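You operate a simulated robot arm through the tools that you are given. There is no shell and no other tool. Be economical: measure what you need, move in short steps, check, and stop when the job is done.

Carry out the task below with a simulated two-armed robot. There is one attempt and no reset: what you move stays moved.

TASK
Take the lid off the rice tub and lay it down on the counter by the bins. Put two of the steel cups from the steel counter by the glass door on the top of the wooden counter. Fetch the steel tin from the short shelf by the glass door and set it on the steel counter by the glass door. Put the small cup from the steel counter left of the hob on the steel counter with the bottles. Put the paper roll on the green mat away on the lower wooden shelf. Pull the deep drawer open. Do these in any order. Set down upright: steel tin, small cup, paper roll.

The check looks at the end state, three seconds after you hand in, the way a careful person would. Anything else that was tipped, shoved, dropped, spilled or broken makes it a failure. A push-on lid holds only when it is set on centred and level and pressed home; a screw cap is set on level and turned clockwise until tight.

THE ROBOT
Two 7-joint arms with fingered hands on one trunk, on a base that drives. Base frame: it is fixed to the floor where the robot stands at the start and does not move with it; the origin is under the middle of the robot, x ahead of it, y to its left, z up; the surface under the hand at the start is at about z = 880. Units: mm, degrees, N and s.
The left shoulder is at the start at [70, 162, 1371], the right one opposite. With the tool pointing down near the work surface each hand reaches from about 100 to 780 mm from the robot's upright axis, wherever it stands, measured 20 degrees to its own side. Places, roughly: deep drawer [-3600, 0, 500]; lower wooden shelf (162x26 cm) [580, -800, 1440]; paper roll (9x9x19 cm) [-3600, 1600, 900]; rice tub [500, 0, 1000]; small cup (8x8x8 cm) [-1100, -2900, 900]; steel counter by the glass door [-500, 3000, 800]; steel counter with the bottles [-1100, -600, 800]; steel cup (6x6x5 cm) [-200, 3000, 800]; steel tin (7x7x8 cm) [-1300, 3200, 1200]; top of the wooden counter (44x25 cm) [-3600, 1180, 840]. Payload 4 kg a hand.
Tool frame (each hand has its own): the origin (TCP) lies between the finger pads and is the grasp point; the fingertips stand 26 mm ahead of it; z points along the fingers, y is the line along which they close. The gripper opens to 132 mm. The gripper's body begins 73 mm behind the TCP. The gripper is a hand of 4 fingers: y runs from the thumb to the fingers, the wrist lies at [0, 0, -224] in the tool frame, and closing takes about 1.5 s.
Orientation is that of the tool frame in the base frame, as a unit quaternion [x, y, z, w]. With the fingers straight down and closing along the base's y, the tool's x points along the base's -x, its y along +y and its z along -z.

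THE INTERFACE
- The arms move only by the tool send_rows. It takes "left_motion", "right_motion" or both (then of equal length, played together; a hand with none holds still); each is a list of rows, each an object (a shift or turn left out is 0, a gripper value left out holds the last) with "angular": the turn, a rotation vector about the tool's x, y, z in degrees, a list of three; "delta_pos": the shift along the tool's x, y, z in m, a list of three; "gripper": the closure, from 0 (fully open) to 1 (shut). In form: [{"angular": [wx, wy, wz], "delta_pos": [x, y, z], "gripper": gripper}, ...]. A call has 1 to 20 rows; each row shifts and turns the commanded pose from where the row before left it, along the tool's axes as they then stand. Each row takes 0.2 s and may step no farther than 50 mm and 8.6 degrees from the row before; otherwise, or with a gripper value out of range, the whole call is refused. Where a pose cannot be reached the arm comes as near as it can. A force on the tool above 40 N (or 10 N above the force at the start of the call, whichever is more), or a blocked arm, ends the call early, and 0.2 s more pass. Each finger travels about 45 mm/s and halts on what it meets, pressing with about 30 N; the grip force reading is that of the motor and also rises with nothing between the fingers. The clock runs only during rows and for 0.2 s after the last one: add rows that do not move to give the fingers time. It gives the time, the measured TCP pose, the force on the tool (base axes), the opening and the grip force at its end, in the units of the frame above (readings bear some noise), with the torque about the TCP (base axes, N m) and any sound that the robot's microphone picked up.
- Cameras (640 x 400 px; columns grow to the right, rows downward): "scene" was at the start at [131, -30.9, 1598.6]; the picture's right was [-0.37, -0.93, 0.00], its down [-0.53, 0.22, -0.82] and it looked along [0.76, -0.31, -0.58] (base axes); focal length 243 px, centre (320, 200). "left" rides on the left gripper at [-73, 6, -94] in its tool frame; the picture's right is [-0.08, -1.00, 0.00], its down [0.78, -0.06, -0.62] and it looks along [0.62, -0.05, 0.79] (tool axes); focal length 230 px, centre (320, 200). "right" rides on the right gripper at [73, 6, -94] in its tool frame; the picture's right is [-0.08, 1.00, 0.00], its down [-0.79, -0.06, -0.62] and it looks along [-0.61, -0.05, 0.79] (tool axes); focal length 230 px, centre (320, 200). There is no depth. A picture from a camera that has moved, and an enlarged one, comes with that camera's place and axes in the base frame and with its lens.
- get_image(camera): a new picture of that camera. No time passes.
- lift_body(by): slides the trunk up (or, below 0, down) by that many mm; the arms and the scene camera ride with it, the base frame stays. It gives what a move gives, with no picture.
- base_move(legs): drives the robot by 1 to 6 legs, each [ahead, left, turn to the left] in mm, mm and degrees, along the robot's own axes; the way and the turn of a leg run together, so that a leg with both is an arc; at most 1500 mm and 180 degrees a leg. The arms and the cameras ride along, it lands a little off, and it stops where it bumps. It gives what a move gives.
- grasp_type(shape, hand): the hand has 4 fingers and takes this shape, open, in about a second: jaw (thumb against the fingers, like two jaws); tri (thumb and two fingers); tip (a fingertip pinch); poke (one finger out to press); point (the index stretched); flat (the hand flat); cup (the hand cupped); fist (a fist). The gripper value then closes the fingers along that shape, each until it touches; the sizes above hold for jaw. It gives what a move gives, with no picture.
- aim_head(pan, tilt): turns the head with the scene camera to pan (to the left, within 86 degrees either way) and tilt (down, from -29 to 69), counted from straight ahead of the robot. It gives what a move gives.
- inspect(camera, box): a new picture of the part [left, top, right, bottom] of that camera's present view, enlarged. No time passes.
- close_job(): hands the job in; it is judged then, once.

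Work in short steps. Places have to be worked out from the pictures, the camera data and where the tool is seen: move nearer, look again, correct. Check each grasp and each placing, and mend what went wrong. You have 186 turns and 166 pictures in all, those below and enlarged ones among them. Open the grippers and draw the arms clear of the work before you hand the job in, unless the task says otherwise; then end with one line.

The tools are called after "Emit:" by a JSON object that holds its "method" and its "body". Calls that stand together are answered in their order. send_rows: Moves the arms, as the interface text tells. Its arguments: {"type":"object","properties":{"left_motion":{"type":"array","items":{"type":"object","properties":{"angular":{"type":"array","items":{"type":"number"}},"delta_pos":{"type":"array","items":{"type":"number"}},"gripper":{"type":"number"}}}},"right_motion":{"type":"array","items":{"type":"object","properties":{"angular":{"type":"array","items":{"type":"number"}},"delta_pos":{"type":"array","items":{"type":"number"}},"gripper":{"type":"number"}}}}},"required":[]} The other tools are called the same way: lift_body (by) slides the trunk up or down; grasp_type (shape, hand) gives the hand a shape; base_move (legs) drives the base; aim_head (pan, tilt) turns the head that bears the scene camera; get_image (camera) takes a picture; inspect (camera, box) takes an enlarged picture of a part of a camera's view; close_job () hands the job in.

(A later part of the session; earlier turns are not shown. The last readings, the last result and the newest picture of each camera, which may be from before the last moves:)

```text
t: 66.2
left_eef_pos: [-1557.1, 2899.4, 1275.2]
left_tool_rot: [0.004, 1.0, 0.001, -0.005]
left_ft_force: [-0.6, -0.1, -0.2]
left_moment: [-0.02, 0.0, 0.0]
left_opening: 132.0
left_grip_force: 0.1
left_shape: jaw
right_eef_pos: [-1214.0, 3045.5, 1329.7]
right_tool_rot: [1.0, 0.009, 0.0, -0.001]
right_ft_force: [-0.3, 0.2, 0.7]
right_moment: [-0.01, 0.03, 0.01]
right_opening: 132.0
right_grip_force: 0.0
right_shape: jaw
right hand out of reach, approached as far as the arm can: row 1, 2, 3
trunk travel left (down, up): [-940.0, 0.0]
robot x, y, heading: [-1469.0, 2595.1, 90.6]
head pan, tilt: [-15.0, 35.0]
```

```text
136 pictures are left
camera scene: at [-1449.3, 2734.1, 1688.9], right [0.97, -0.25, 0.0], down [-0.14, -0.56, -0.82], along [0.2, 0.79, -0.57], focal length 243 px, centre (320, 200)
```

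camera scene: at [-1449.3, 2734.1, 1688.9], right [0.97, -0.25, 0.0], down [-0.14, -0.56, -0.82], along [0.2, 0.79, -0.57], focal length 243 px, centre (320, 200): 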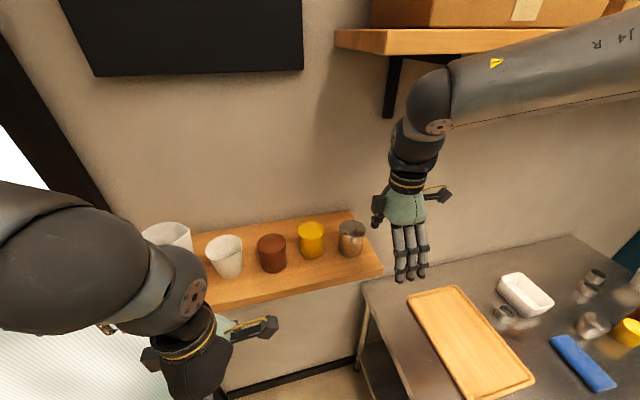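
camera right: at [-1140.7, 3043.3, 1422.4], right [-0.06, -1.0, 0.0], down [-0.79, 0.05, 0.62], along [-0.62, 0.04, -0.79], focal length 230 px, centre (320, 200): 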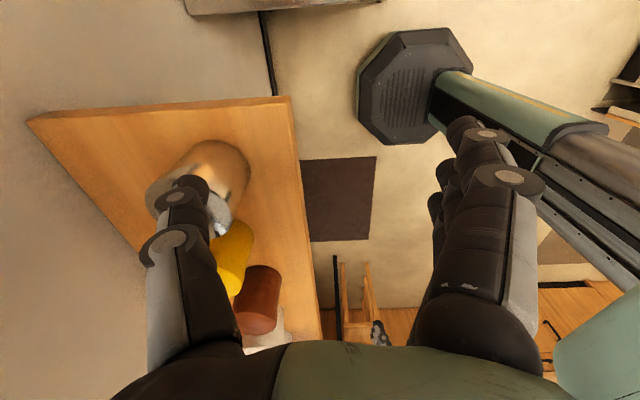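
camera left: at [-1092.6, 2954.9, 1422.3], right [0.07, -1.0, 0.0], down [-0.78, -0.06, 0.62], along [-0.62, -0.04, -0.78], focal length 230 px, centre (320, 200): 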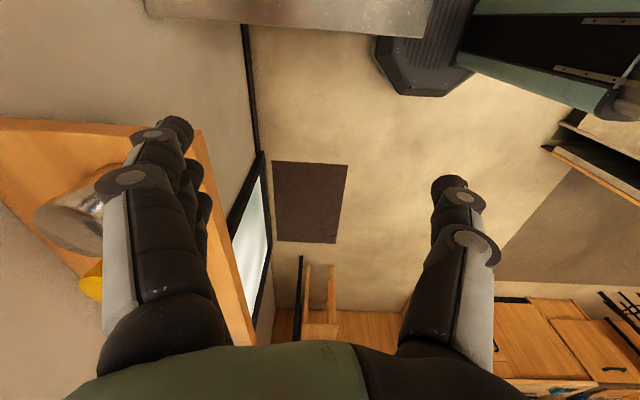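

Tin at ≈[-1258,3152]. I'll lower right of the shelf end and slide in from the right with the open fingers straddling the tin.

Emit:
{"method": "send_rows", "body": {"right_motion": [{"delta_pos": [0.045, 0, 0]}, {"delta_pos": [0, -0.02, 0.035]}, {"delta_pos": [0, -0.04, 0.035]}, {"delta_pos": [0, -0.045, 0]}, {}]}}

Emit:
{"method": "get_image", "body": {"camera": "right"}}

Emit:
{"method": "get_image", "body": {"camera": "scene"}}

```text
refused: row 3 steps farther than a row can; nothing moved
```

```text
135 pictures are left
camera right: at [-1140.7, 3043.3, 1422.4], right [-0.06, -1.0, 0.0], down [-0.79, 0.05, 0.62], along [-0.62, 0.04, -0.79], focal length 230 px, centre (320, 200)
```

right: 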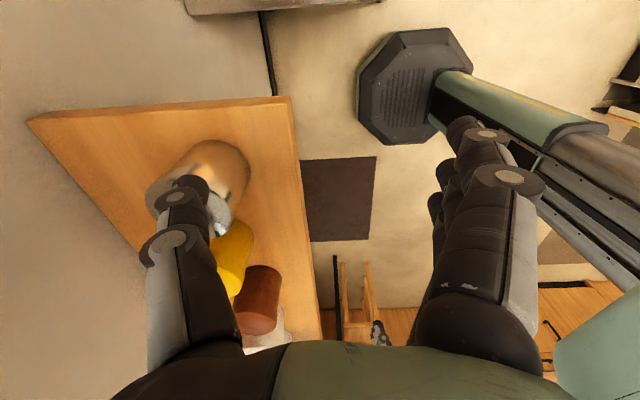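

```text
134 pictures are left
camera scene: at [-1449.3, 2734.1, 1688.9], right [0.97, -0.25, 0.0], down [-0.14, -0.56, -0.82], along [0.2, 0.79, -0.57], focal length 243 px, centre (320, 200)
```

scene: 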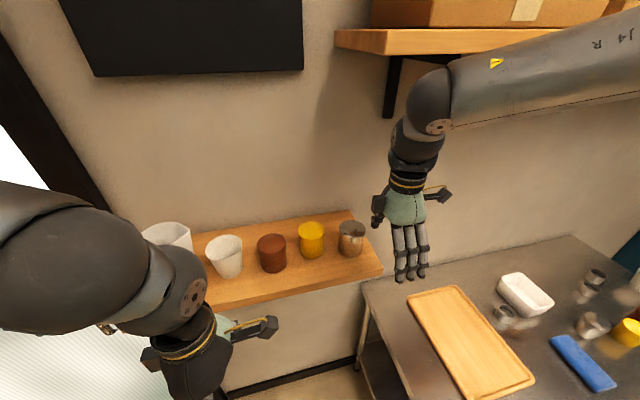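

One step was too long; I resend with smaller steps.

Emit:
{"method": "send_rows", "body": {"right_motion": [{"delta_pos": [0.045, 0, 0]}, {"delta_pos": [0, -0.02, 0.035]}, {"delta_pos": [0, -0.03, 0.035]}, {"delta_pos": [0, -0.03, 0]}, {"delta_pos": [0, -0.027, 0]}, {}]}}

Emit:
{"method": "get_image", "body": {"camera": "right"}}

Emit:
{"method": "get_image", "body": {"camera": "scene"}}

```text
t: 67.6
left_eef_pos: [-1557.9, 2899.5, 1275.4]
left_tool_rot: [0.005, 1.0, 0.0, -0.003]
left_ft_force: [0.4, 0.0, 0.5]
left_moment: [0.0, 0.02, 0.02]
left_opening: 132.2
left_grip_force: 0.1
left_shape: jaw
right_eef_pos: [-1171.2, 3155.4, 1260.3]
right_tool_rot: [1.0, 0.008, 0.0, -0.001]
right_ft_force: [0.1, 0.5, -0.2]
right_moment: [-0.02, -0.01, -0.03]
right_opening: 131.9
right_grip_force: 0.0
right_shape: jaw
trunk travel left (down, up): [-940.0, 0.0]
robot x, y, heading: [-1473.8, 2594.4, 90.8]
head pan, tilt: [-15.0, 35.0]
```

```text
133 pictures are left
camera right: at [-1096.8, 3152.2, 1352.7], right [-0.06, -1.0, 0.0], down [-0.79, 0.05, 0.62], along [-0.62, 0.04, -0.79], focal length 230 px, centre (320, 200)
```

right: 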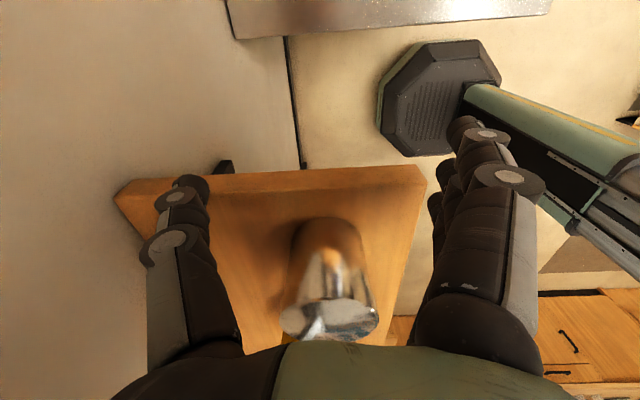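

```text
132 pictures are left
camera scene: at [-1450.7, 2735.6, 1688.8], right [0.97, -0.25, 0.0], down [-0.14, -0.56, -0.82], along [0.2, 0.79, -0.57], focal length 243 px, centre (320, 200)
```

scene: 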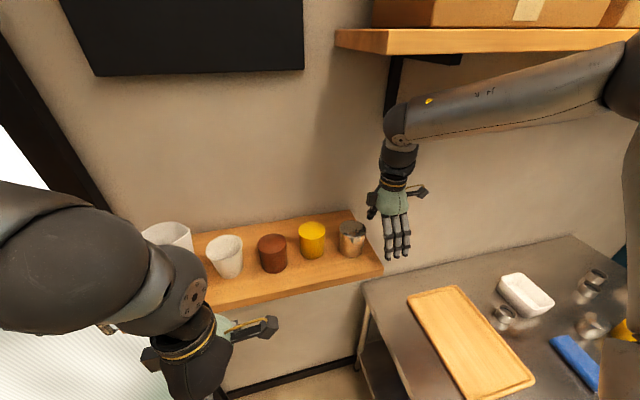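

The tin is centred between the fingers in y. I slide 88 mm to −x and close gently.

Emit:
{"method": "send_rows", "body": {"right_motion": [{"delta_pos": [-0.03, 0, 0]}, {"delta_pos": [-0.03, 0, 0]}, {"delta_pos": [-0.028, 0, 0]}, {}]}}

Emit:
{"method": "get_image", "body": {"camera": "right"}}

Emit:
{"method": "inspect", "body": {"camera": "scene", "box": [260, 150, 420, 290]}}

```text
t: 68.6
left_eef_pos: [-1556.3, 2898.6, 1274.7]
left_tool_rot: [0.004, 1.0, 0.0, -0.005]
left_ft_force: [-0.2, -0.4, -0.5]
left_moment: [0.03, -0.02, -0.02]
left_opening: 131.8
left_grip_force: 0.1
left_shape: jaw
right_eef_pos: [-1258.3, 3150.1, 1261.7]
right_tool_rot: [1.0, 0.007, 0.0, -0.001]
right_ft_force: [0.7, -1.0, 0.5]
right_moment: [0.0, -0.02, -0.03]
right_opening: 131.9
right_grip_force: 0.1
right_shape: jaw
trunk travel left (down, up): [-940.0, 0.0]
robot x, y, heading: [-1471.1, 2598.9, 90.7]
head pan, tilt: [-15.0, 35.0]
```

```text
131 pictures are left
camera right: at [-1184.3, 3147.7, 1354.2], right [-0.06, -1.0, 0.0], down [-0.79, 0.05, 0.62], along [-0.61, 0.04, -0.79], focal length 230 px, centre (320, 200)
```

right: 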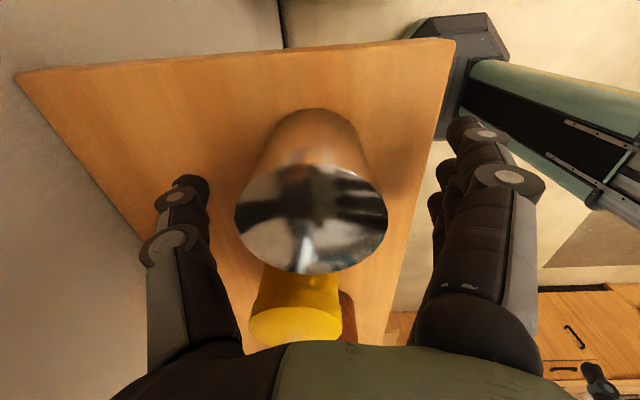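

```text
2.86 times, centred on (340, 220) of scene
camera zoom: at [-1449.4, 2734.5, 1688.9], right [0.97, -0.25, 0.0], down [-0.14, -0.56, -0.82], along [0.2, 0.79, -0.57], focal length 694 px, centre (263, 143)
```

zoom: 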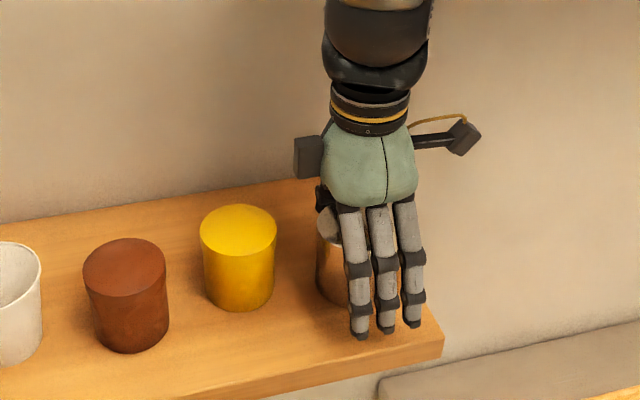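

Tin top is about z 1274, so I lower 20 mm more and close.

Emit:
{"method": "send_rows", "body": {"right_motion": [{"delta_pos": [0.002, -0.003, 0.01]}, {"delta_pos": [0, 0, 0.01]}, {}, {"gripper": 0.3}, {"gripper": 0.5}, {"gripper": 0.7}, {"gripper": 0.8}, {"gripper": 0.9}, {"gripper": 1.0}, {}, {}, {}, {}]}}

Emit:
{"method": "get_image", "body": {"camera": "right"}}

```text
t: 71.4
left_eef_pos: [-1558.4, 2899.2, 1274.3]
left_tool_rot: [0.004, 1.0, 0.0, -0.005]
left_ft_force: [0.3, 0.1, -0.1]
left_moment: [0.01, 0.0, -0.02]
left_opening: 131.9
left_grip_force: 0.0
left_shape: jaw
right_eef_pos: [-1256.9, 3154.0, 1240.5]
right_tool_rot: [1.0, 0.008, 0.0, -0.001]
right_ft_force: [0.0, 0.6, -0.1]
right_moment: [0.01, -0.04, 0.01]
right_opening: 52.7
right_grip_force: 30.2
right_shape: jaw
trunk travel left (down, up): [-940.0, 0.0]
robot x, y, heading: [-1468.6, 2596.2, 90.4]
head pan, tilt: [-15.0, 35.0]
```

```text
129 pictures are left
camera right: at [-1183.7, 3151.5, 1333.8], right [-0.06, -1.0, 0.0], down [-0.79, 0.05, 0.62], along [-0.62, 0.04, -0.79], focal length 230 px, centre (320, 200)
```

right: 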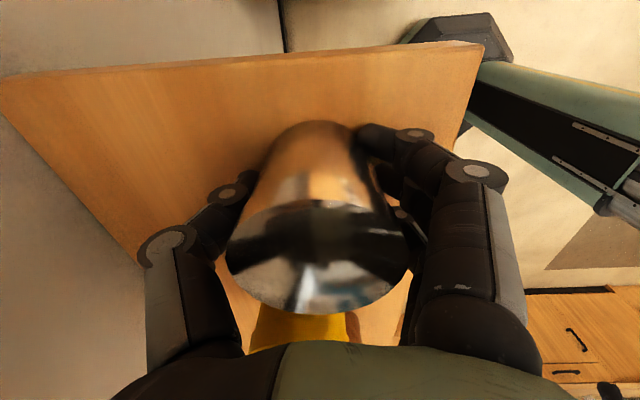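

Gripped. I lift straight up, then draw back clear of the shelf.

Emit:
{"method": "send_rows", "body": {"right_motion": [{"delta_pos": [0, 0, -0.01]}, {"delta_pos": [0, 0, -0.015]}, {"delta_pos": [0, 0, -0.02]}, {"delta_pos": [0.01, 0, -0.02]}, {"delta_pos": [0.02, 0.03, 0]}, {"delta_pos": [0.02, 0.04, 0]}, {"delta_pos": [0.01, 0.045, 0]}, {"delta_pos": [0.01, 0.045, 0]}, {"delta_pos": [0.01, 0.045, 0]}, {"delta_pos": [0.01, 0.045, 0]}, {}]}}

Emit:
{"method": "get_image", "body": {"camera": "scene"}}

```text
t: 73.8
left_eef_pos: [-1557.0, 2901.9, 1274.6]
left_tool_rot: [0.005, 1.0, -0.001, -0.004]
left_ft_force: [0.3, 0.3, -0.8]
left_moment: [-0.04, -0.02, 0.03]
left_opening: 132.2
left_grip_force: 0.0
left_shape: jaw
right_eef_pos: [-1180.8, 2933.4, 1305.5]
right_tool_rot: [1.0, 0.009, 0.001, 0.001]
right_ft_force: [-0.1, -0.8, -1.8]
right_moment: [-0.02, -0.02, -0.02]
right_opening: 52.6
right_grip_force: 29.7
right_shape: jaw
right hand out of reach, approached as far as the arm can: row 10
trunk travel left (down, up): [-940.0, 0.0]
robot x, y, heading: [-1468.4, 2599.9, 90.6]
head pan, tilt: [-15.0, 35.0]
```

```text
128 pictures are left
camera scene: at [-1451.0, 2737.5, 1688.6], right [0.97, -0.25, 0.0], down [-0.14, -0.56, -0.82], along [0.2, 0.79, -0.57], focal length 243 px, centre (320, 200)
```

scene: 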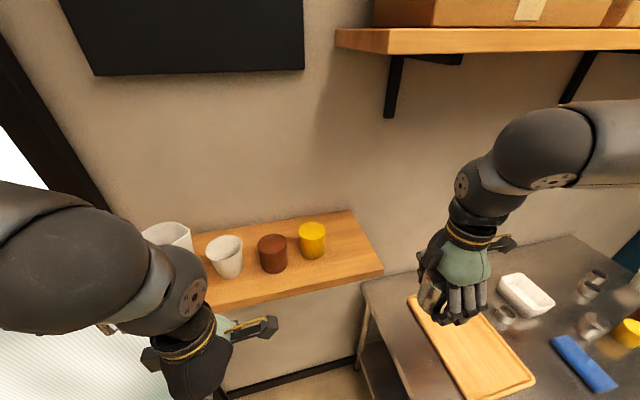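

Tin is in hand. I back off, slide right to face the counter, lower the trunk and look.

Emit:
{"method": "base_move", "body": {"legs": [[-170, 0, 0], [0, -870, 0]]}}

Emit:
{"method": "lift_body", "body": {"by": -90}}

Emit:
{"method": "aim_head", "body": {"pan": -15, "tilt": 45}}

Emit:
{"method": "get_image", "body": {"camera": "scene"}}

```text
t: 79.4
left_eef_pos: [-705.5, 2737.8, 1274.9]
left_tool_rot: [0.004, 1.0, 0.0, -0.003]
left_ft_force: [-0.4, -0.5, 0.6]
left_moment: [-0.03, -0.01, -0.01]
left_opening: 131.7
left_grip_force: 0.1
left_shape: jaw
right_eef_pos: [-326.9, 2770.1, 1305.3]
right_tool_rot: [1.0, 0.01, 0.0, 0.0]
right_ft_force: [-0.3, -0.3, -1.8]
right_moment: [-0.03, -0.05, 0.01]
right_opening: 52.8
right_grip_force: 30.0
right_shape: jaw
trunk travel left (down, up): [-940.0, 0.0]
robot x, y, heading: [-617.5, 2438.0, 90.5]
head pan, tilt: [-15.0, 35.0]
```

```text
t: 80.6
left_eef_pos: [-703.8, 2737.6, 1184.6]
left_tool_rot: [0.004, 1.0, 0.0, -0.004]
left_ft_force: [-0.3, 0.1, 0.6]
left_moment: [-0.01, -0.03, 0.01]
left_opening: 132.0
left_grip_force: 0.2
left_shape: jaw
right_eef_pos: [-325.6, 2770.6, 1216.0]
right_tool_rot: [1.0, 0.01, 0.001, 0.0]
right_ft_force: [0.1, 0.7, -0.1]
right_moment: [-0.01, -0.01, 0.03]
right_opening: 52.3
right_grip_force: 30.5
right_shape: jaw
trunk travel left (down, up): [-850.0, 90.0]
robot x, y, heading: [-618.9, 2434.3, 91.0]
head pan, tilt: [-15.0, 35.0]
```

```text
t: 81.3
left_eef_pos: [-703.5, 2737.6, 1183.3]
left_tool_rot: [0.004, 1.0, 0.0, -0.005]
left_ft_force: [0.3, 0.2, -0.4]
left_moment: [-0.01, -0.01, 0.03]
left_opening: 132.0
left_grip_force: 0.0
left_shape: jaw
right_eef_pos: [-325.9, 2769.7, 1214.9]
right_tool_rot: [1.0, 0.009, 0.0, 0.0]
right_ft_force: [-0.6, -0.3, -1.6]
right_moment: [-0.02, 0.02, 0.0]
right_opening: 52.9
right_grip_force: 29.6
right_shape: jaw
trunk travel left (down, up): [-850.0, 90.0]
robot x, y, heading: [-617.4, 2433.4, 90.5]
head pan, tilt: [-15.0, 45.0]
```

```text
127 pictures are left
camera scene: at [-598.3, 2566.9, 1584.1], right [0.97, -0.25, 0.0], down [-0.18, -0.68, -0.71], along [0.18, 0.69, -0.71], focal length 243 px, centre (320, 200)
```

scene: 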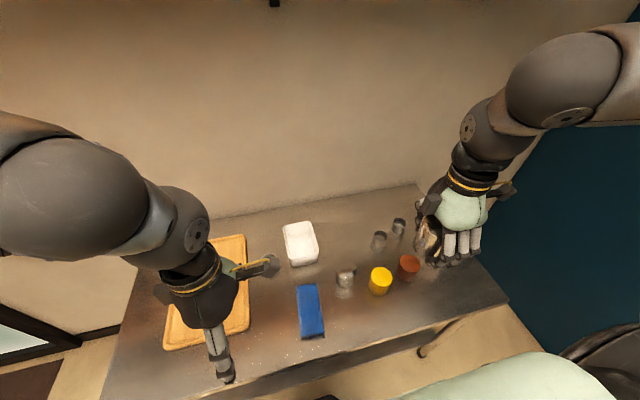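

I zoom into the counter for precise positions.

Emit:
{"method": "inspect", "body": {"camera": "scene", "box": [240, 180, 440, 305]}}

Emit:
{"method": "get_image", "body": {"camera": "right"}}

```text
3.20 times, centred on (340, 242) of scene
camera zoom: at [-598.3, 2566.9, 1584.1], right [0.97, -0.25, 0.0], down [-0.18, -0.68, -0.71], along [0.18, 0.69, -0.71], focal length 778 px, centre (256, 64)
```

zoom: 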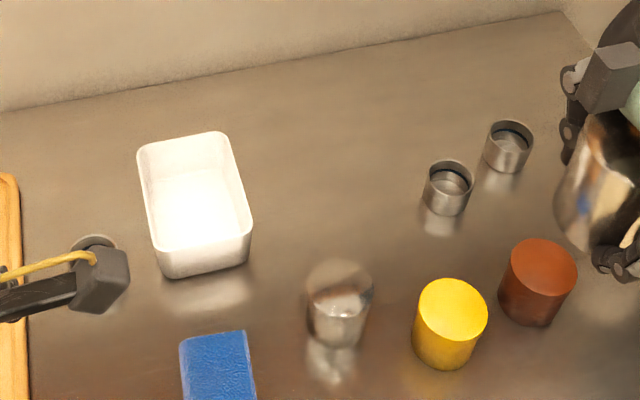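

```text
125 pictures are left
camera right: at [-252.1, 2767.8, 1307.9], right [-0.06, -1.0, 0.0], down [-0.79, 0.05, 0.62], along [-0.62, 0.04, -0.79], focal length 230 px, centre (320, 200)
```

right: 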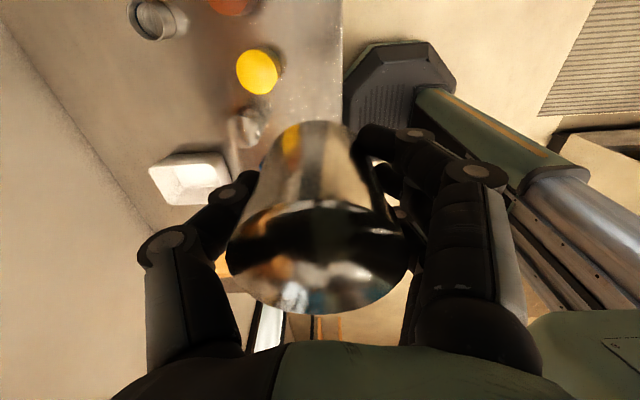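

Counter top ≈ 790–795; free spot at [-385,3080]. I carry the tin there, to z≈895.

Emit:
{"method": "send_rows", "body": {"right_motion": [{"delta_pos": [-0.008, -0.044, 0.02]}, {"delta_pos": [-0.008, -0.044, 0.02]}, {"delta_pos": [-0.008, -0.044, 0.02]}, {"delta_pos": [-0.008, -0.044, 0.02]}, {"delta_pos": [-0.008, -0.044, 0.02]}, {"delta_pos": [-0.008, -0.044, 0.02]}, {"delta_pos": [-0.01, -0.044, 0.02]}, {"delta_pos": [0, 0, 0.045]}, {"delta_pos": [0, 0, 0.045]}, {"delta_pos": [0, 0, 0.045]}, {"delta_pos": [0, 0, 0.045]}, {}]}}

Emit:
{"method": "get_image", "body": {"camera": "scene"}}

Emit:
{"method": "get_image", "body": {"camera": "right"}}

```text
t: 84.0
left_eef_pos: [-703.6, 2738.4, 1183.5]
left_tool_rot: [0.004, 1.0, -0.001, -0.005]
left_ft_force: [0.6, 1.3, 0.5]
left_moment: [0.01, -0.02, 0.01]
left_opening: 131.9
left_grip_force: 0.1
left_shape: jaw
right_eef_pos: [-323.8, 2969.8, 967.2]
right_tool_rot: [1.0, 0.009, 0.0, -0.001]
right_ft_force: [-0.3, 1.1, -1.6]
right_moment: [-0.02, 0.0, 0.02]
right_opening: 52.6
right_grip_force: 30.2
right_shape: jaw
right hand out of reach, approached as far as the arm can: row 6, 7, 8, 9, 10, 11
trunk travel left (down, up): [-850.0, 90.0]
robot x, y, heading: [-616.5, 2432.4, 90.6]
head pan, tilt: [-15.0, 45.0]
```

```text
124 pictures are left
camera scene: at [-598.4, 2567.8, 1583.9], right [0.97, -0.25, 0.0], down [-0.18, -0.69, -0.71], along [0.18, 0.68, -0.71], focal length 243 px, centre (320, 200)
```

scene: 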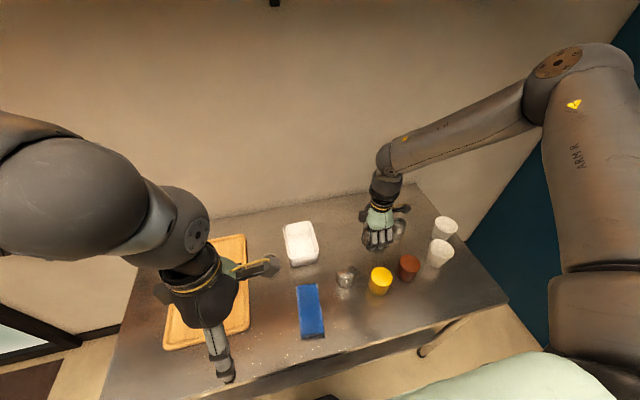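

```text
123 pictures are left
camera right: at [-249.5, 2967.6, 1059.6], right [-0.06, -1.0, 0.0], down [-0.79, 0.05, 0.62], along [-0.62, 0.04, -0.79], focal length 230 px, centre (320, 200)
```

right: 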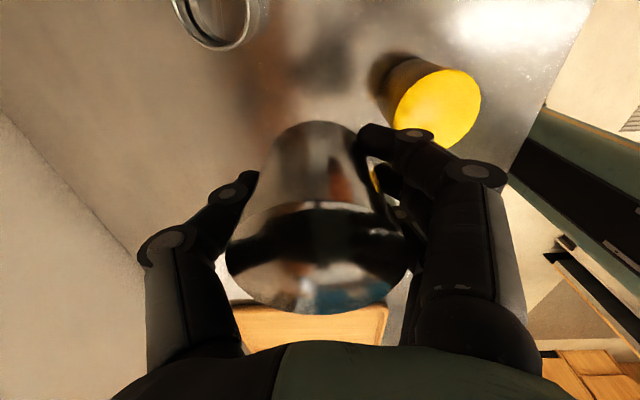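

Reach is limited by the turned wrist; I rotate the hand back (tin stays upright) and then continue.

Emit:
{"method": "send_rows", "body": {"right_motion": [{"angular": [0, 0, 8.2]}, {"angular": [0, 0, 8.2]}, {"angular": [0, 0, 8.2]}, {"angular": [0, 0, 8.2]}, {"angular": [0, 0, 8.2]}, {"angular": [0, 0, 8.2]}, {"angular": [0, 0, 8.2]}, {"angular": [0, 0, 8.2]}, {"angular": [0, 0, 8.2]}, {"angular": [0, 0, 8.2]}, {"angular": [0, 0, 8.2]}, {}]}}

```text
t: 86.5
left_eef_pos: [-703.7, 2738.1, 1183.8]
left_tool_rot: [0.005, 1.0, 0.0, -0.004]
left_ft_force: [-0.6, 0.8, -0.4]
left_moment: [0.01, 0.01, -0.04]
left_opening: 132.0
left_grip_force: 0.1
left_shape: jaw
right_eef_pos: [-319.4, 2970.8, 969.0]
right_tool_rot: [0.713, -0.701, 0.001, 0.0]
right_ft_force: [-0.3, -0.1, -2.2]
right_moment: [0.0, 0.0, 0.0]
right_opening: 52.4
right_grip_force: 30.3
right_shape: jaw
trunk travel left (down, up): [-850.0, 90.0]
robot x, y, heading: [-617.9, 2435.4, 90.7]
head pan, tilt: [-15.0, 45.0]
```

Now I move toward [-385,3080,895].

Emit:
{"method": "send_rows", "body": {"right_motion": [{"delta_pos": [-0.027, 0.017, 0.01]}, {"delta_pos": [-0.027, 0.017, 0.01]}, {"delta_pos": [-0.027, 0.016, 0.01]}, {"delta_pos": [-0.028, 0.016, 0.01]}, {"delta_pos": [0, 0, 0.02]}, {"delta_pos": [0, 0, 0.015]}, {}]}}

Emit:
{"method": "inspect", "body": {"camera": "scene", "box": [240, 150, 480, 300]}}

Emit:
{"method": "get_image", "body": {"camera": "right"}}

```text
t: 88.2
left_eef_pos: [-704.9, 2738.1, 1183.9]
left_tool_rot: [0.004, 1.0, 0.0, -0.005]
left_ft_force: [-0.1, 0.1, 0.4]
left_moment: [-0.02, 0.02, -0.01]
left_opening: 131.8
left_grip_force: 0.1
left_shape: jaw
right_eef_pos: [-322.4, 2981.6, 976.3]
right_tool_rot: [0.712, -0.702, -0.001, -0.001]
right_ft_force: [0.0, -0.5, -1.3]
right_moment: [0.01, 0.02, -0.01]
right_opening: 52.3
right_grip_force: 29.9
right_shape: jaw
right hand out of reach, approached as far as the arm can: row 1, 2, 3, 4, 5, 6
trunk travel left (down, up): [-850.0, 90.0]
robot x, y, heading: [-616.1, 2436.9, 90.6]
head pan, tilt: [-15.0, 45.0]
```

```text
2.67 times, centred on (360, 225) of scene
camera zoom: at [-598.7, 2567.3, 1584.0], right [0.97, -0.25, 0.0], down [-0.18, -0.69, -0.71], along [0.18, 0.68, -0.71], focal length 648 px, centre (213, 133)
```

zoom: 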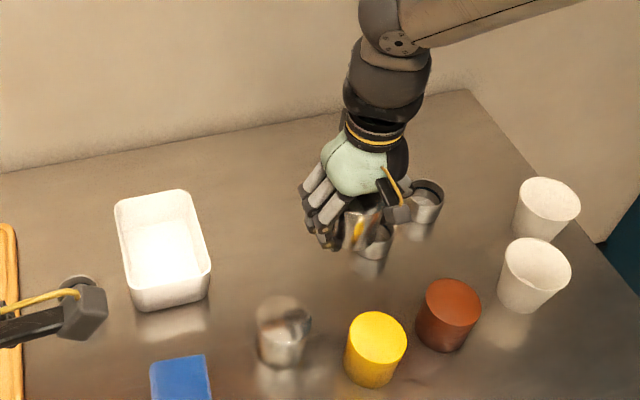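

```text
121 pictures are left
camera right: at [-325.8, 2910.2, 1068.6], right [-1.0, 0.06, 0.0], down [0.05, 0.79, 0.62], along [0.04, 0.62, -0.79], focal length 230 px, centre (320, 200)
```

right: 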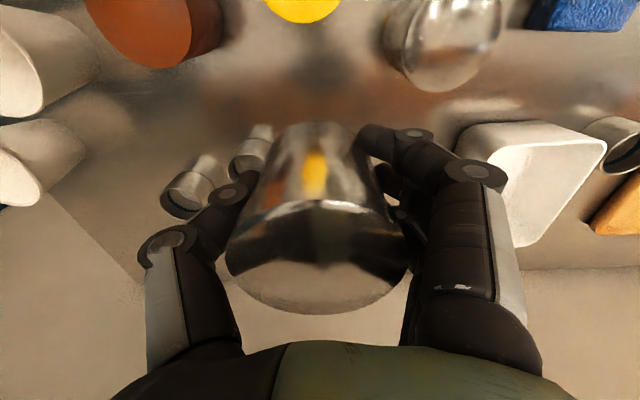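

The arm seems stuck in its posture here. I probe: first straight down, to learn what is limiting.

Emit:
{"method": "send_rows", "body": {"right_motion": [{"delta_pos": [0.02, -0.02, 0]}, {"delta_pos": [0.02, -0.02, 0.02]}, {"delta_pos": [0, -0.02, 0.03]}, {"delta_pos": [0, 0, 0.03]}, {}]}}

Emit:
{"method": "get_image", "body": {"camera": "scene"}}

```text
t: 89.3
left_eef_pos: [-702.5, 2736.9, 1183.9]
left_tool_rot: [0.004, 1.0, 0.001, -0.005]
left_ft_force: [-0.2, -0.3, 0.3]
left_moment: [0.0, -0.01, -0.01]
left_opening: 132.1
left_grip_force: 0.1
left_shape: jaw
right_eef_pos: [-254.7, 2931.4, 916.6]
right_tool_rot: [0.713, -0.701, -0.001, 0.0]
right_ft_force: [0.2, -0.8, -2.4]
right_moment: [-0.02, 0.02, 0.02]
right_opening: 52.5
right_grip_force: 30.9
right_shape: jaw
right hand out of reach, approached as far as the arm can: row 4
trunk travel left (down, up): [-850.0, 90.0]
robot x, y, heading: [-617.4, 2433.2, 90.7]
head pan, tilt: [-15.0, 45.0]
```

```text
120 pictures are left
camera scene: at [-597.0, 2565.8, 1584.1], right [0.97, -0.25, 0.0], down [-0.18, -0.68, -0.71], along [0.17, 0.69, -0.71], focal length 243 px, centre (320, 200)
```

scene: 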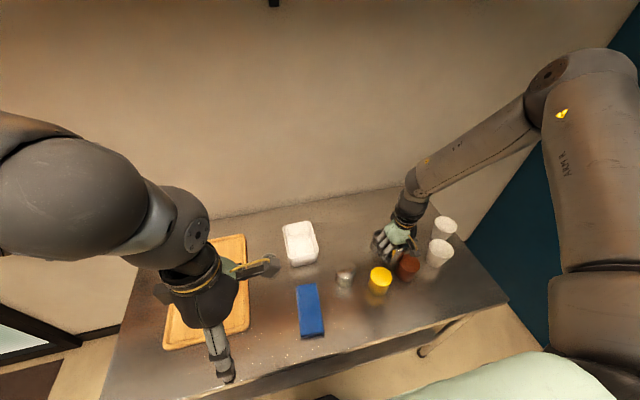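

Moving outward worked; the work surface is 90 mm lower than at the start, so I raise the hand and lower the trunk 100 mm for better reach.

Emit:
{"method": "send_rows", "body": {"right_motion": [{"delta_pos": [0, 0, -0.04]}, {"delta_pos": [0, 0, -0.04]}, {"delta_pos": [0, 0, -0.04]}, {"delta_pos": [0, 0, -0.03]}, {}]}}

Emit:
{"method": "lift_body", "body": {"by": -120}}

Emit:
{"method": "send_rows", "body": {"right_motion": [{"delta_pos": [-0.03, 0.02, 0]}, {"delta_pos": [-0.03, 0.02, 0]}, {"delta_pos": [-0.03, 0.02, 0]}, {"delta_pos": [-0.03, 0.02, 0]}, {"delta_pos": [-0.03, 0.02, 0]}, {}]}}

```text
t: 90.5
left_eef_pos: [-703.9, 2738.5, 1184.5]
left_tool_rot: [0.004, 1.0, 0.0, -0.004]
left_ft_force: [0.4, 0.4, -0.6]
left_moment: [0.0, 0.02, 0.0]
left_opening: 131.9
left_grip_force: 0.1
left_shape: jaw
right_eef_pos: [-254.7, 2932.2, 1065.7]
right_tool_rot: [0.713, -0.701, -0.001, 0.001]
right_ft_force: [0.7, 0.9, -1.2]
right_moment: [0.0, -0.01, 0.01]
right_opening: 52.2
right_grip_force: 30.0
right_shape: jaw
trunk travel left (down, up): [-850.0, 90.0]
robot x, y, heading: [-620.6, 2438.9, 90.6]
head pan, tilt: [-15.0, 45.0]
```

```text
t: 92.0
left_eef_pos: [-702.9, 2737.8, 1063.7]
left_tool_rot: [0.005, 1.0, -0.001, -0.004]
left_ft_force: [0.2, -1.2, 0.4]
left_moment: [0.01, 0.03, 0.0]
left_opening: 132.0
left_grip_force: 0.0
left_shape: jaw
right_eef_pos: [-255.7, 2931.3, 945.8]
right_tool_rot: [0.713, -0.701, 0.0, 0.0]
right_ft_force: [-0.2, 0.5, -1.2]
right_moment: [0.01, 0.02, -0.02]
right_opening: 52.4
right_grip_force: 29.7
right_shape: jaw
trunk travel left (down, up): [-730.0, 210.0]
robot x, y, heading: [-616.4, 2433.4, 90.5]
head pan, tilt: [-15.0, 45.0]
```

```text
t: 93.5
left_eef_pos: [-703.4, 2737.4, 1063.9]
left_tool_rot: [0.005, 1.0, 0.0, -0.004]
left_ft_force: [-1.0, 0.4, 0.5]
left_moment: [0.01, 0.0, -0.02]
left_opening: 132.2
left_grip_force: 0.0
left_shape: jaw
right_eef_pos: [-335.4, 3044.7, 959.1]
right_tool_rot: [0.713, -0.701, -0.001, 0.0]
right_ft_force: [-0.2, -0.4, -2.3]
right_moment: [-0.06, 0.01, -0.02]
right_opening: 52.2
right_grip_force: 30.3
right_shape: jaw
right hand out of reach, approached as far as the arm can: row 4, 5
trunk travel left (down, up): [-730.0, 210.0]
robot x, y, heading: [-614.5, 2434.2, 90.3]
head pan, tilt: [-15.0, 45.0]
```

Better reach. I try lowering a bit while continuing toward the target.

Emit:
{"method": "lift_body", "body": {"by": -60}}

Emit:
{"method": "send_rows", "body": {"right_motion": [{"delta_pos": [-0.01, 0.02, 0]}, {"delta_pos": [-0.01, 0.015, 0]}, {"delta_pos": [-0.01, 0.015, 0]}, {}]}}

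Emit:
{"method": "inspect", "body": {"camera": "scene", "box": [240, 150, 480, 300]}}

```text
t: 94.5
left_eef_pos: [-703.5, 2737.4, 1003.3]
left_tool_rot: [0.005, 1.0, -0.001, -0.004]
left_ft_force: [0.6, 0.0, -0.5]
left_moment: [0.03, 0.03, 0.01]
left_opening: 132.3
left_grip_force: 0.0
left_shape: jaw
right_eef_pos: [-336.7, 3042.8, 900.7]
right_tool_rot: [0.712, -0.702, -0.002, 0.0]
right_ft_force: [0.2, -0.4, -1.7]
right_moment: [-0.01, 0.0, 0.03]
right_opening: 52.3
right_grip_force: 30.0
right_shape: jaw
trunk travel left (down, up): [-670.0, 270.0]
robot x, y, heading: [-617.2, 2431.2, 90.7]
head pan, tilt: [-15.0, 45.0]
```

```text
t: 95.5
left_eef_pos: [-702.5, 2737.8, 1003.4]
left_tool_rot: [0.004, 1.0, 0.0, -0.004]
left_ft_force: [-0.3, -0.3, 0.3]
left_moment: [0.0, 0.03, 0.01]
left_opening: 131.6
left_grip_force: 0.1
left_shape: jaw
right_eef_pos: [-361.5, 3034.7, 913.6]
right_tool_rot: [0.712, -0.702, -0.003, 0.0]
right_ft_force: [0.4, -0.3, -1.2]
right_moment: [-0.03, -0.02, 0.0]
right_opening: 52.2
right_grip_force: 30.0
right_shape: jaw
right hand out of reach, approached as far as the arm can: row 1, 2, 3
trunk travel left (down, up): [-670.0, 270.0]
robot x, y, heading: [-619.9, 2438.4, 90.4]
head pan, tilt: [-15.0, 45.0]
```

```text
2.67 times, centred on (360, 225) of scene
camera zoom: at [-598.3, 2567.1, 1404.0], right [0.97, -0.25, 0.0], down [-0.18, -0.69, -0.71], along [0.18, 0.68, -0.71], focal length 648 px, centre (213, 133)
```

zoom: 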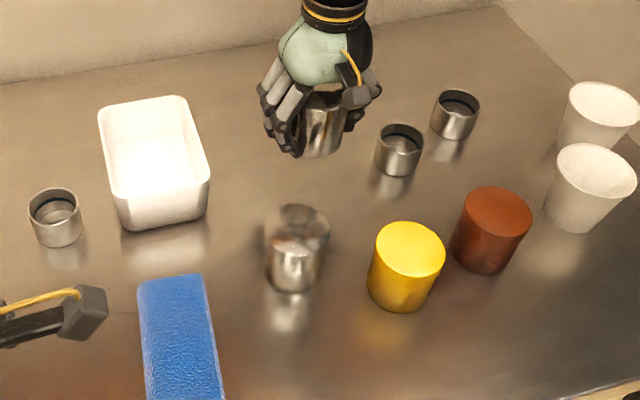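

This spot (−361,3035) is clear enough. I lower with the trunk 60 mm, straight down.

Emit:
{"method": "lift_body", "body": {"by": -60}}

Emit:
{"method": "inspect", "body": {"camera": "scene", "box": [240, 150, 480, 300]}}

```text
t: 96.5
left_eef_pos: [-703.4, 2738.1, 945.3]
left_tool_rot: [0.004, 1.0, 0.0, -0.004]
left_ft_force: [0.0, -0.1, 0.6]
left_moment: [-0.01, -0.02, 0.01]
left_opening: 131.7
left_grip_force: 0.0
left_shape: jaw
right_eef_pos: [-362.0, 3033.7, 853.1]
right_tool_rot: [0.712, -0.702, -0.003, -0.001]
right_ft_force: [0.2, 0.1, -1.6]
right_moment: [0.01, -0.02, 0.07]
right_opening: 52.4
right_grip_force: 30.3
right_shape: jaw
trunk travel left (down, up): [-610.0, 330.0]
robot x, y, heading: [-617.0, 2439.7, 90.8]
head pan, tilt: [-15.0, 45.0]
```

```text
2.67 times, centred on (360, 225) of scene
camera zoom: at [-598.3, 2566.9, 1344.0], right [0.97, -0.25, 0.0], down [-0.18, -0.69, -0.71], along [0.18, 0.68, -0.71], focal length 648 px, centre (213, 133)
```

zoom: 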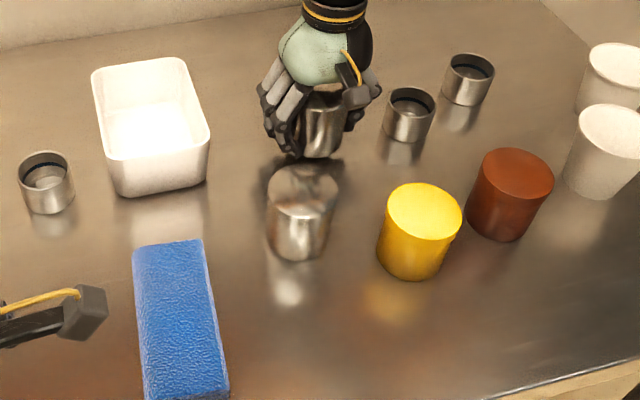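

Nearly down; I lower in 3 mm rows until contact shows.

Emit:
{"method": "send_rows", "body": {"right_motion": [{"delta_pos": [0, 0, 0.004]}, {"delta_pos": [0, 0, 0.004]}, {}]}}

Emit:
{"method": "inspect", "body": {"camera": "scene", "box": [320, 160, 400, 220]}}

```text
t: 97.2
left_eef_pos: [-704.2, 2737.7, 945.2]
left_tool_rot: [0.004, 1.0, 0.0, -0.004]
left_ft_force: [0.8, 0.3, 0.2]
left_moment: [0.02, 0.01, -0.01]
left_opening: 131.9
left_grip_force: 0.1
left_shape: jaw
right_eef_pos: [-359.9, 3032.4, 845.1]
right_tool_rot: [0.712, -0.702, -0.004, -0.001]
right_ft_force: [-0.3, 0.4, -2.6]
right_moment: [-0.02, 0.01, 0.01]
right_opening: 52.2
right_grip_force: 29.7
right_shape: jaw
trunk travel left (down, up): [-610.0, 330.0]
robot x, y, heading: [-615.3, 2434.0, 90.6]
head pan, tilt: [-15.0, 45.0]
```

```text
6.67 times, centred on (360, 190) of scene
camera zoom: at [-598.3, 2567.2, 1344.0], right [0.97, -0.25, 0.0], down [-0.18, -0.69, -0.71], along [0.18, 0.68, -0.71], focal length 1620 px, centre (53, 267)
```

zoom: 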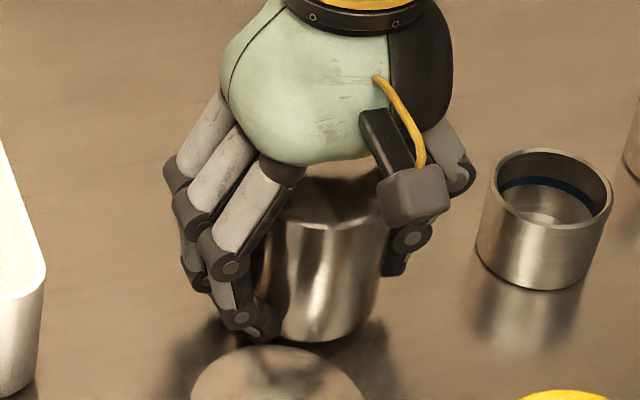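

Still a few mm above; continue.

Emit:
{"method": "send_rows", "body": {"right_motion": [{"delta_pos": [0, 0, 0.003]}, {"delta_pos": [0, 0, 0.003]}, {}]}}

Emit:
{"method": "send_rows", "body": {"right_motion": [{"delta_pos": [0, 0, 0.003]}, {"delta_pos": [0, 0, 0.002]}, {}]}}

```text
t: 98.0
left_eef_pos: [-703.8, 2736.9, 943.9]
left_tool_rot: [0.006, 1.0, 0.0, -0.004]
left_ft_force: [-0.2, -0.9, -0.3]
left_moment: [-0.01, 0.0, 0.0]
left_opening: 131.8
left_grip_force: 0.1
left_shape: jaw
right_eef_pos: [-359.2, 3031.5, 839.2]
right_tool_rot: [0.713, -0.701, -0.004, 0.0]
right_ft_force: [-0.5, 0.1, -1.6]
right_moment: [-0.01, -0.02, 0.01]
right_opening: 52.0
right_grip_force: 29.2
right_shape: jaw
right hand out of reach, approached as far as the arm can: row 2
trunk travel left (down, up): [-610.0, 330.0]
robot x, y, heading: [-616.5, 2436.4, 90.6]
head pan, tilt: [-15.0, 45.0]
```

```text
t: 98.8
left_eef_pos: [-704.1, 2737.6, 944.1]
left_tool_rot: [0.005, 1.0, 0.0, -0.005]
left_ft_force: [-0.9, 0.0, 0.7]
left_moment: [-0.03, 0.01, -0.02]
left_opening: 132.2
left_grip_force: 0.1
left_shape: jaw
right_eef_pos: [-359.5, 3031.2, 835.7]
right_tool_rot: [0.713, -0.701, -0.004, -0.002]
right_ft_force: [0.3, 0.5, -1.4]
right_moment: [0.01, -0.03, -0.03]
right_opening: 52.2
right_grip_force: 30.1
right_shape: jaw
trunk travel left (down, up): [-610.0, 330.0]
robot x, y, heading: [-618.3, 2433.4, 90.7]
head pan, tilt: [-15.0, 45.0]
```

Not yet touching; I continue down slowly.

Emit:
{"method": "send_rows", "body": {"right_motion": [{"delta_pos": [0, 0, 0.003]}, {"delta_pos": [0, 0, 0.003]}, {}]}}

Emit:
{"method": "inspect", "body": {"camera": "scene", "box": [320, 160, 400, 220]}}

```text
t: 99.7
left_eef_pos: [-704.4, 2737.7, 943.5]
left_tool_rot: [0.003, 1.0, 0.0, -0.004]
left_ft_force: [0.9, 0.3, 0.7]
left_moment: [0.01, 0.03, 0.0]
left_opening: 131.6
left_grip_force: 0.0
left_shape: jaw
right_eef_pos: [-357.1, 3027.8, 830.9]
right_tool_rot: [0.713, -0.701, -0.005, -0.001]
right_ft_force: [0.9, 0.7, 1.2]
right_moment: [-0.03, -0.04, 0.0]
right_opening: 52.2
right_grip_force: 30.2
right_shape: jaw
right hand out of reach, approached as far as the arm can: row 2
trunk travel left (down, up): [-610.0, 330.0]
robot x, y, heading: [-616.8, 2436.8, 90.6]
head pan, tilt: [-15.0, 45.0]
```

```text
6.67 times, centred on (360, 190) of scene
camera zoom: at [-598.4, 2566.9, 1344.1], right [0.97, -0.25, 0.0], down [-0.18, -0.69, -0.71], along [0.18, 0.68, -0.71], focal length 1620 px, centre (53, 267)
```

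zoom: 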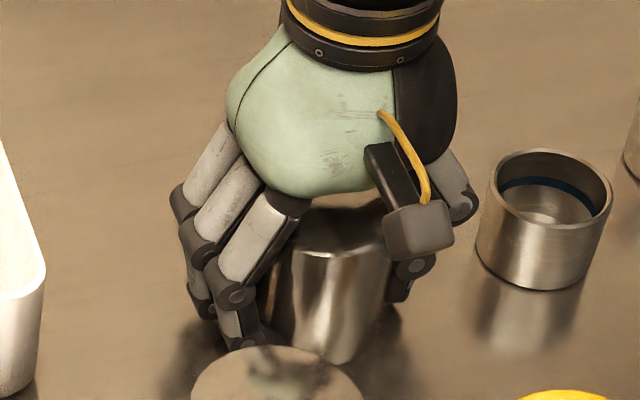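

Contact begins (force change ≈3 N). I press 2 mm, open partially, and rise.

Emit:
{"method": "send_rows", "body": {"right_motion": [{"delta_pos": [0, 0, 0.002]}, {}, {"gripper": 0.5}, {"gripper": 0.4}, {"gripper": 0.3}, {}, {}, {}]}}

Emit:
{"method": "inspect", "body": {"camera": "scene", "box": [320, 160, 400, 220]}}

```text
t: 101.5
left_eef_pos: [-703.6, 2738.2, 943.7]
left_tool_rot: [0.005, 1.0, 0.0, -0.005]
left_ft_force: [-0.9, 0.3, 0.9]
left_moment: [0.0, 0.0, -0.01]
left_opening: 131.9
left_grip_force: 0.1
left_shape: jaw
right_eef_pos: [-358.7, 3028.5, 828.4]
right_tool_rot: [0.713, -0.701, -0.005, 0.0]
right_ft_force: [-0.4, -0.1, -0.1]
right_moment: [-0.03, 0.0, 0.0]
right_opening: 92.0
right_grip_force: 0.1
right_shape: jaw
trunk travel left (down, up): [-610.0, 330.0]
robot x, y, heading: [-618.8, 2432.8, 90.8]
head pan, tilt: [-15.0, 45.0]
```

```text
6.67 times, centred on (360, 190) of scene
camera zoom: at [-598.4, 2566.9, 1344.0], right [0.97, -0.25, 0.0], down [-0.18, -0.69, -0.71], along [0.18, 0.68, -0.71], focal length 1620 px, centre (53, 267)
```

zoom: 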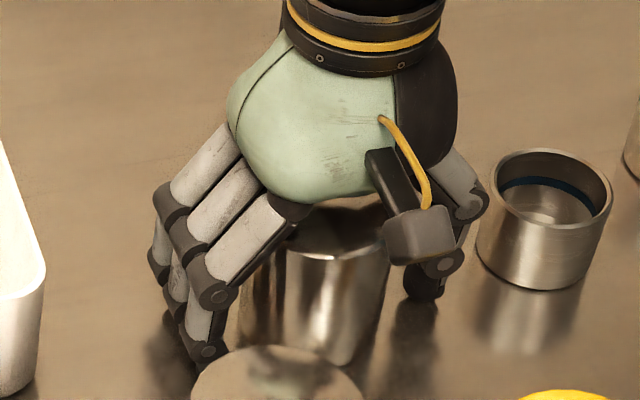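

Released and standing. I rise straight with the trunk and look.

Emit:
{"method": "lift_body", "body": {"by": 120}}

Emit:
{"method": "get_image", "body": {"camera": "right"}}

Emit:
{"method": "get_image", "body": {"camera": "scene"}}

```text
t: 103.0
left_eef_pos: [-703.7, 2737.4, 1064.5]
left_tool_rot: [0.005, 1.0, 0.001, -0.004]
left_ft_force: [-0.7, 0.4, -0.4]
left_moment: [0.02, 0.02, -0.03]
left_opening: 131.8
left_grip_force: 0.1
left_shape: jaw
right_eef_pos: [-357.0, 3028.5, 948.3]
right_tool_rot: [0.712, -0.702, -0.005, -0.001]
right_ft_force: [-0.1, -0.8, 0.2]
right_moment: [0.0, -0.01, 0.01]
right_opening: 92.0
right_grip_force: 0.1
right_shape: jaw
trunk travel left (down, up): [-730.0, 210.0]
robot x, y, heading: [-618.4, 2438.8, 90.6]
head pan, tilt: [-15.0, 45.0]
```

```text
114 pictures are left
camera right: at [-361.0, 2956.7, 1040.5], right [-1.0, 0.06, 0.01], down [0.05, 0.78, 0.62], along [0.03, 0.62, -0.78], focal length 230 px, centre (320, 200)
```

right: 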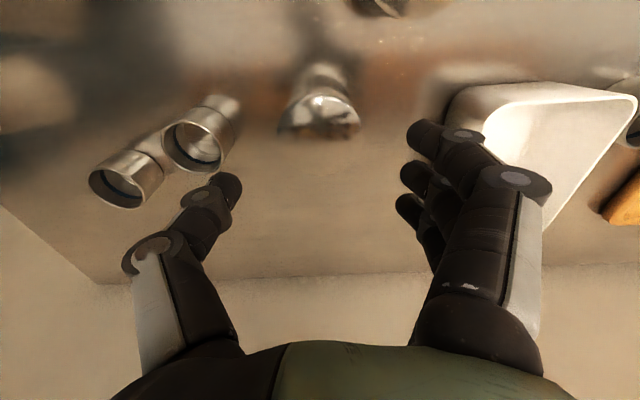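

```text
113 pictures are left
camera scene: at [-598.4, 2567.1, 1463.9], right [0.97, -0.25, 0.0], down [-0.18, -0.69, -0.71], along [0.18, 0.68, -0.71], focal length 243 px, centre (320, 200)
```

scene: 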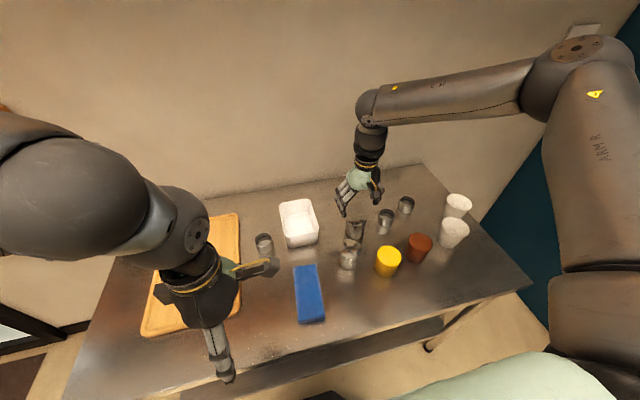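

The tin stands well. Next cups: left hand for the lone left cup, right hand for the far right one. I shift the base right 150 mm so both are in good reach.

Emit:
{"method": "base_move", "body": {"legs": [[0, -150, 0]]}}

Emit:
{"method": "aim_head", "body": {"pan": 0, "tilt": 45}}

Emit:
{"method": "get_image", "body": {"camera": "scene"}}

Emit:
{"method": "get_image", "body": {"camera": "right"}}

```text
t: 104.3
left_eef_pos: [-555.1, 2737.6, 1063.9]
left_tool_rot: [0.006, 1.0, 0.0, -0.003]
left_ft_force: [-0.4, 0.1, 0.1]
left_moment: [0.03, -0.03, -0.01]
left_opening: 131.9
left_grip_force: 0.1
left_shape: jaw
right_eef_pos: [-208.7, 3029.6, 947.9]
right_tool_rot: [0.712, -0.702, -0.004, -0.001]
right_ft_force: [-0.3, -0.7, 0.3]
right_moment: [0.0, -0.04, 0.01]
right_opening: 92.1
right_grip_force: 0.0
right_shape: jaw
trunk travel left (down, up): [-730.0, 210.0]
robot x, y, heading: [-464.9, 2437.0, 90.4]
head pan, tilt: [-15.0, 45.0]
```

```text
t: 105.1
left_eef_pos: [-554.4, 2738.6, 1062.6]
left_tool_rot: [0.005, 1.0, 0.0, -0.004]
left_ft_force: [-0.8, 0.3, 0.2]
left_moment: [-0.01, 0.0, -0.03]
left_opening: 131.7
left_grip_force: 0.1
left_shape: jaw
right_eef_pos: [-206.4, 3029.1, 949.1]
right_tool_rot: [0.712, -0.702, -0.005, 0.0]
right_ft_force: [-0.5, 0.0, 0.4]
right_moment: [0.02, -0.01, -0.01]
right_opening: 92.1
right_grip_force: 0.0
right_shape: jaw
trunk travel left (down, up): [-730.0, 210.0]
robot x, y, heading: [-470.5, 2434.7, 90.6]
head pan, tilt: [0.0, 45.0]
```

```text
112 pictures are left
camera scene: at [-468.5, 2570.9, 1464.0], right [1.0, 0.01, 0.0], down [0.0, -0.71, -0.71], along [-0.01, 0.71, -0.71], focal length 243 px, centre (320, 200)
```

scene: 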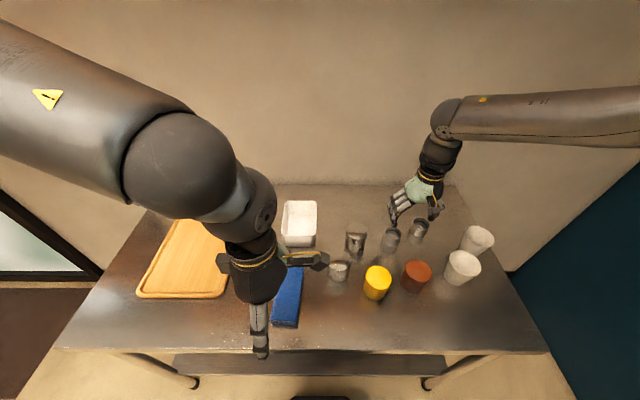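

```text
111 pictures are left
camera right: at [-209.7, 2957.4, 1040.5], right [-1.0, 0.06, 0.01], down [0.05, 0.78, 0.62], along [0.04, 0.62, -0.78], focal length 230 px, centre (320, 200)
```

right: 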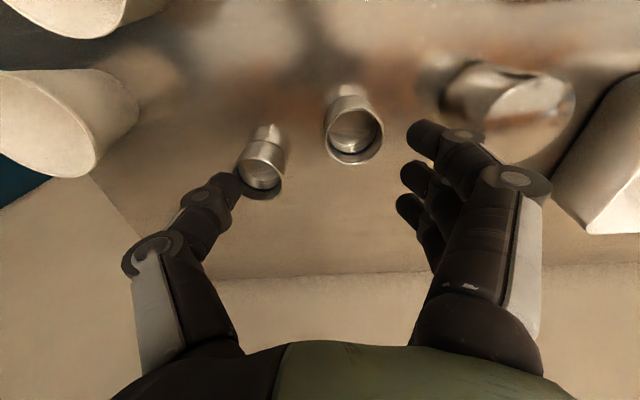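

Cup positions confirm: cup1 [-236,3047], cup2 [-140,3087], rim z≈835. I move the right hand above cup2 and turn it 40° so the fingers avoid cup1.

Emit:
{"method": "send_rows", "body": {"right_motion": [{"delta_pos": [-0.029, -0.033, 0]}, {"delta_pos": [-0.029, -0.033, 0]}, {"angular": [0, 0, 8]}, {"angular": [0, 0, 8]}, {"angular": [0, 0, 8]}, {"angular": [0, 0, 8]}, {"angular": [0, 0, 8]}, {}]}}

Emit:
{"method": "get_image", "body": {"camera": "right"}}

```text
t: 106.9
left_eef_pos: [-553.9, 2739.3, 1064.2]
left_tool_rot: [0.005, 1.0, 0.0, -0.004]
left_ft_force: [0.1, -0.7, -0.6]
left_moment: [0.02, -0.01, 0.0]
left_opening: 132.0
left_grip_force: 0.1
left_shape: jaw
right_eef_pos: [-134.0, 3068.0, 955.1]
right_tool_rot: [-0.428, 0.904, 0.004, 0.0]
right_ft_force: [0.6, -0.5, 0.4]
right_moment: [0.01, -0.03, -0.02]
right_opening: 92.1
right_grip_force: 0.0
right_shape: jaw
right hand out of reach, approached as far as the arm can: row 1, 2
trunk travel left (down, up): [-730.0, 210.0]
robot x, y, heading: [-465.5, 2436.5, 90.6]
head pan, tilt: [0.0, 45.0]
```

```text
110 pictures are left
camera right: at [-183.4, 3015.8, 1048.4], right [-0.72, 0.69, 0.01], down [0.55, 0.56, 0.62], along [0.42, 0.45, -0.79], focal length 230 px, centre (320, 200)
```

right: 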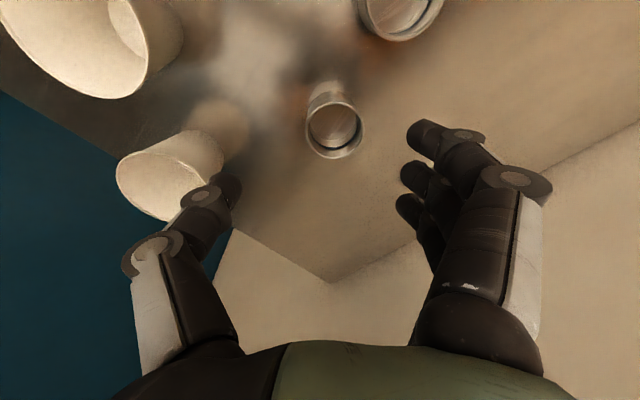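

Cup2 confirmed at [-138,3086]. I drive 60 mm closer for reach.

Emit:
{"method": "base_move", "body": {"legs": [[60, 0, 0]]}}

```text
t: 107.9
left_eef_pos: [-554.2, 2785.8, 1061.6]
left_tool_rot: [0.005, 1.0, -0.003, -0.005]
left_ft_force: [0.5, 1.0, 0.0]
left_moment: [-0.11, -0.02, 0.0]
left_opening: 132.0
left_grip_force: 0.1
left_shape: jaw
right_eef_pos: [-133.7, 3113.3, 953.2]
right_tool_rot: [-0.429, 0.903, 0.003, -0.001]
right_ft_force: [-0.7, 1.1, -0.4]
right_moment: [-0.04, 0.01, -0.02]
right_opening: 92.0
right_grip_force: 0.1
right_shape: jaw
trunk travel left (down, up): [-730.0, 210.0]
robot x, y, heading: [-465.1, 2475.9, 90.3]
head pan, tilt: [0.0, 45.0]
stopped in leg 1: the robot was blocked; the commanded pose is now the measured one
```

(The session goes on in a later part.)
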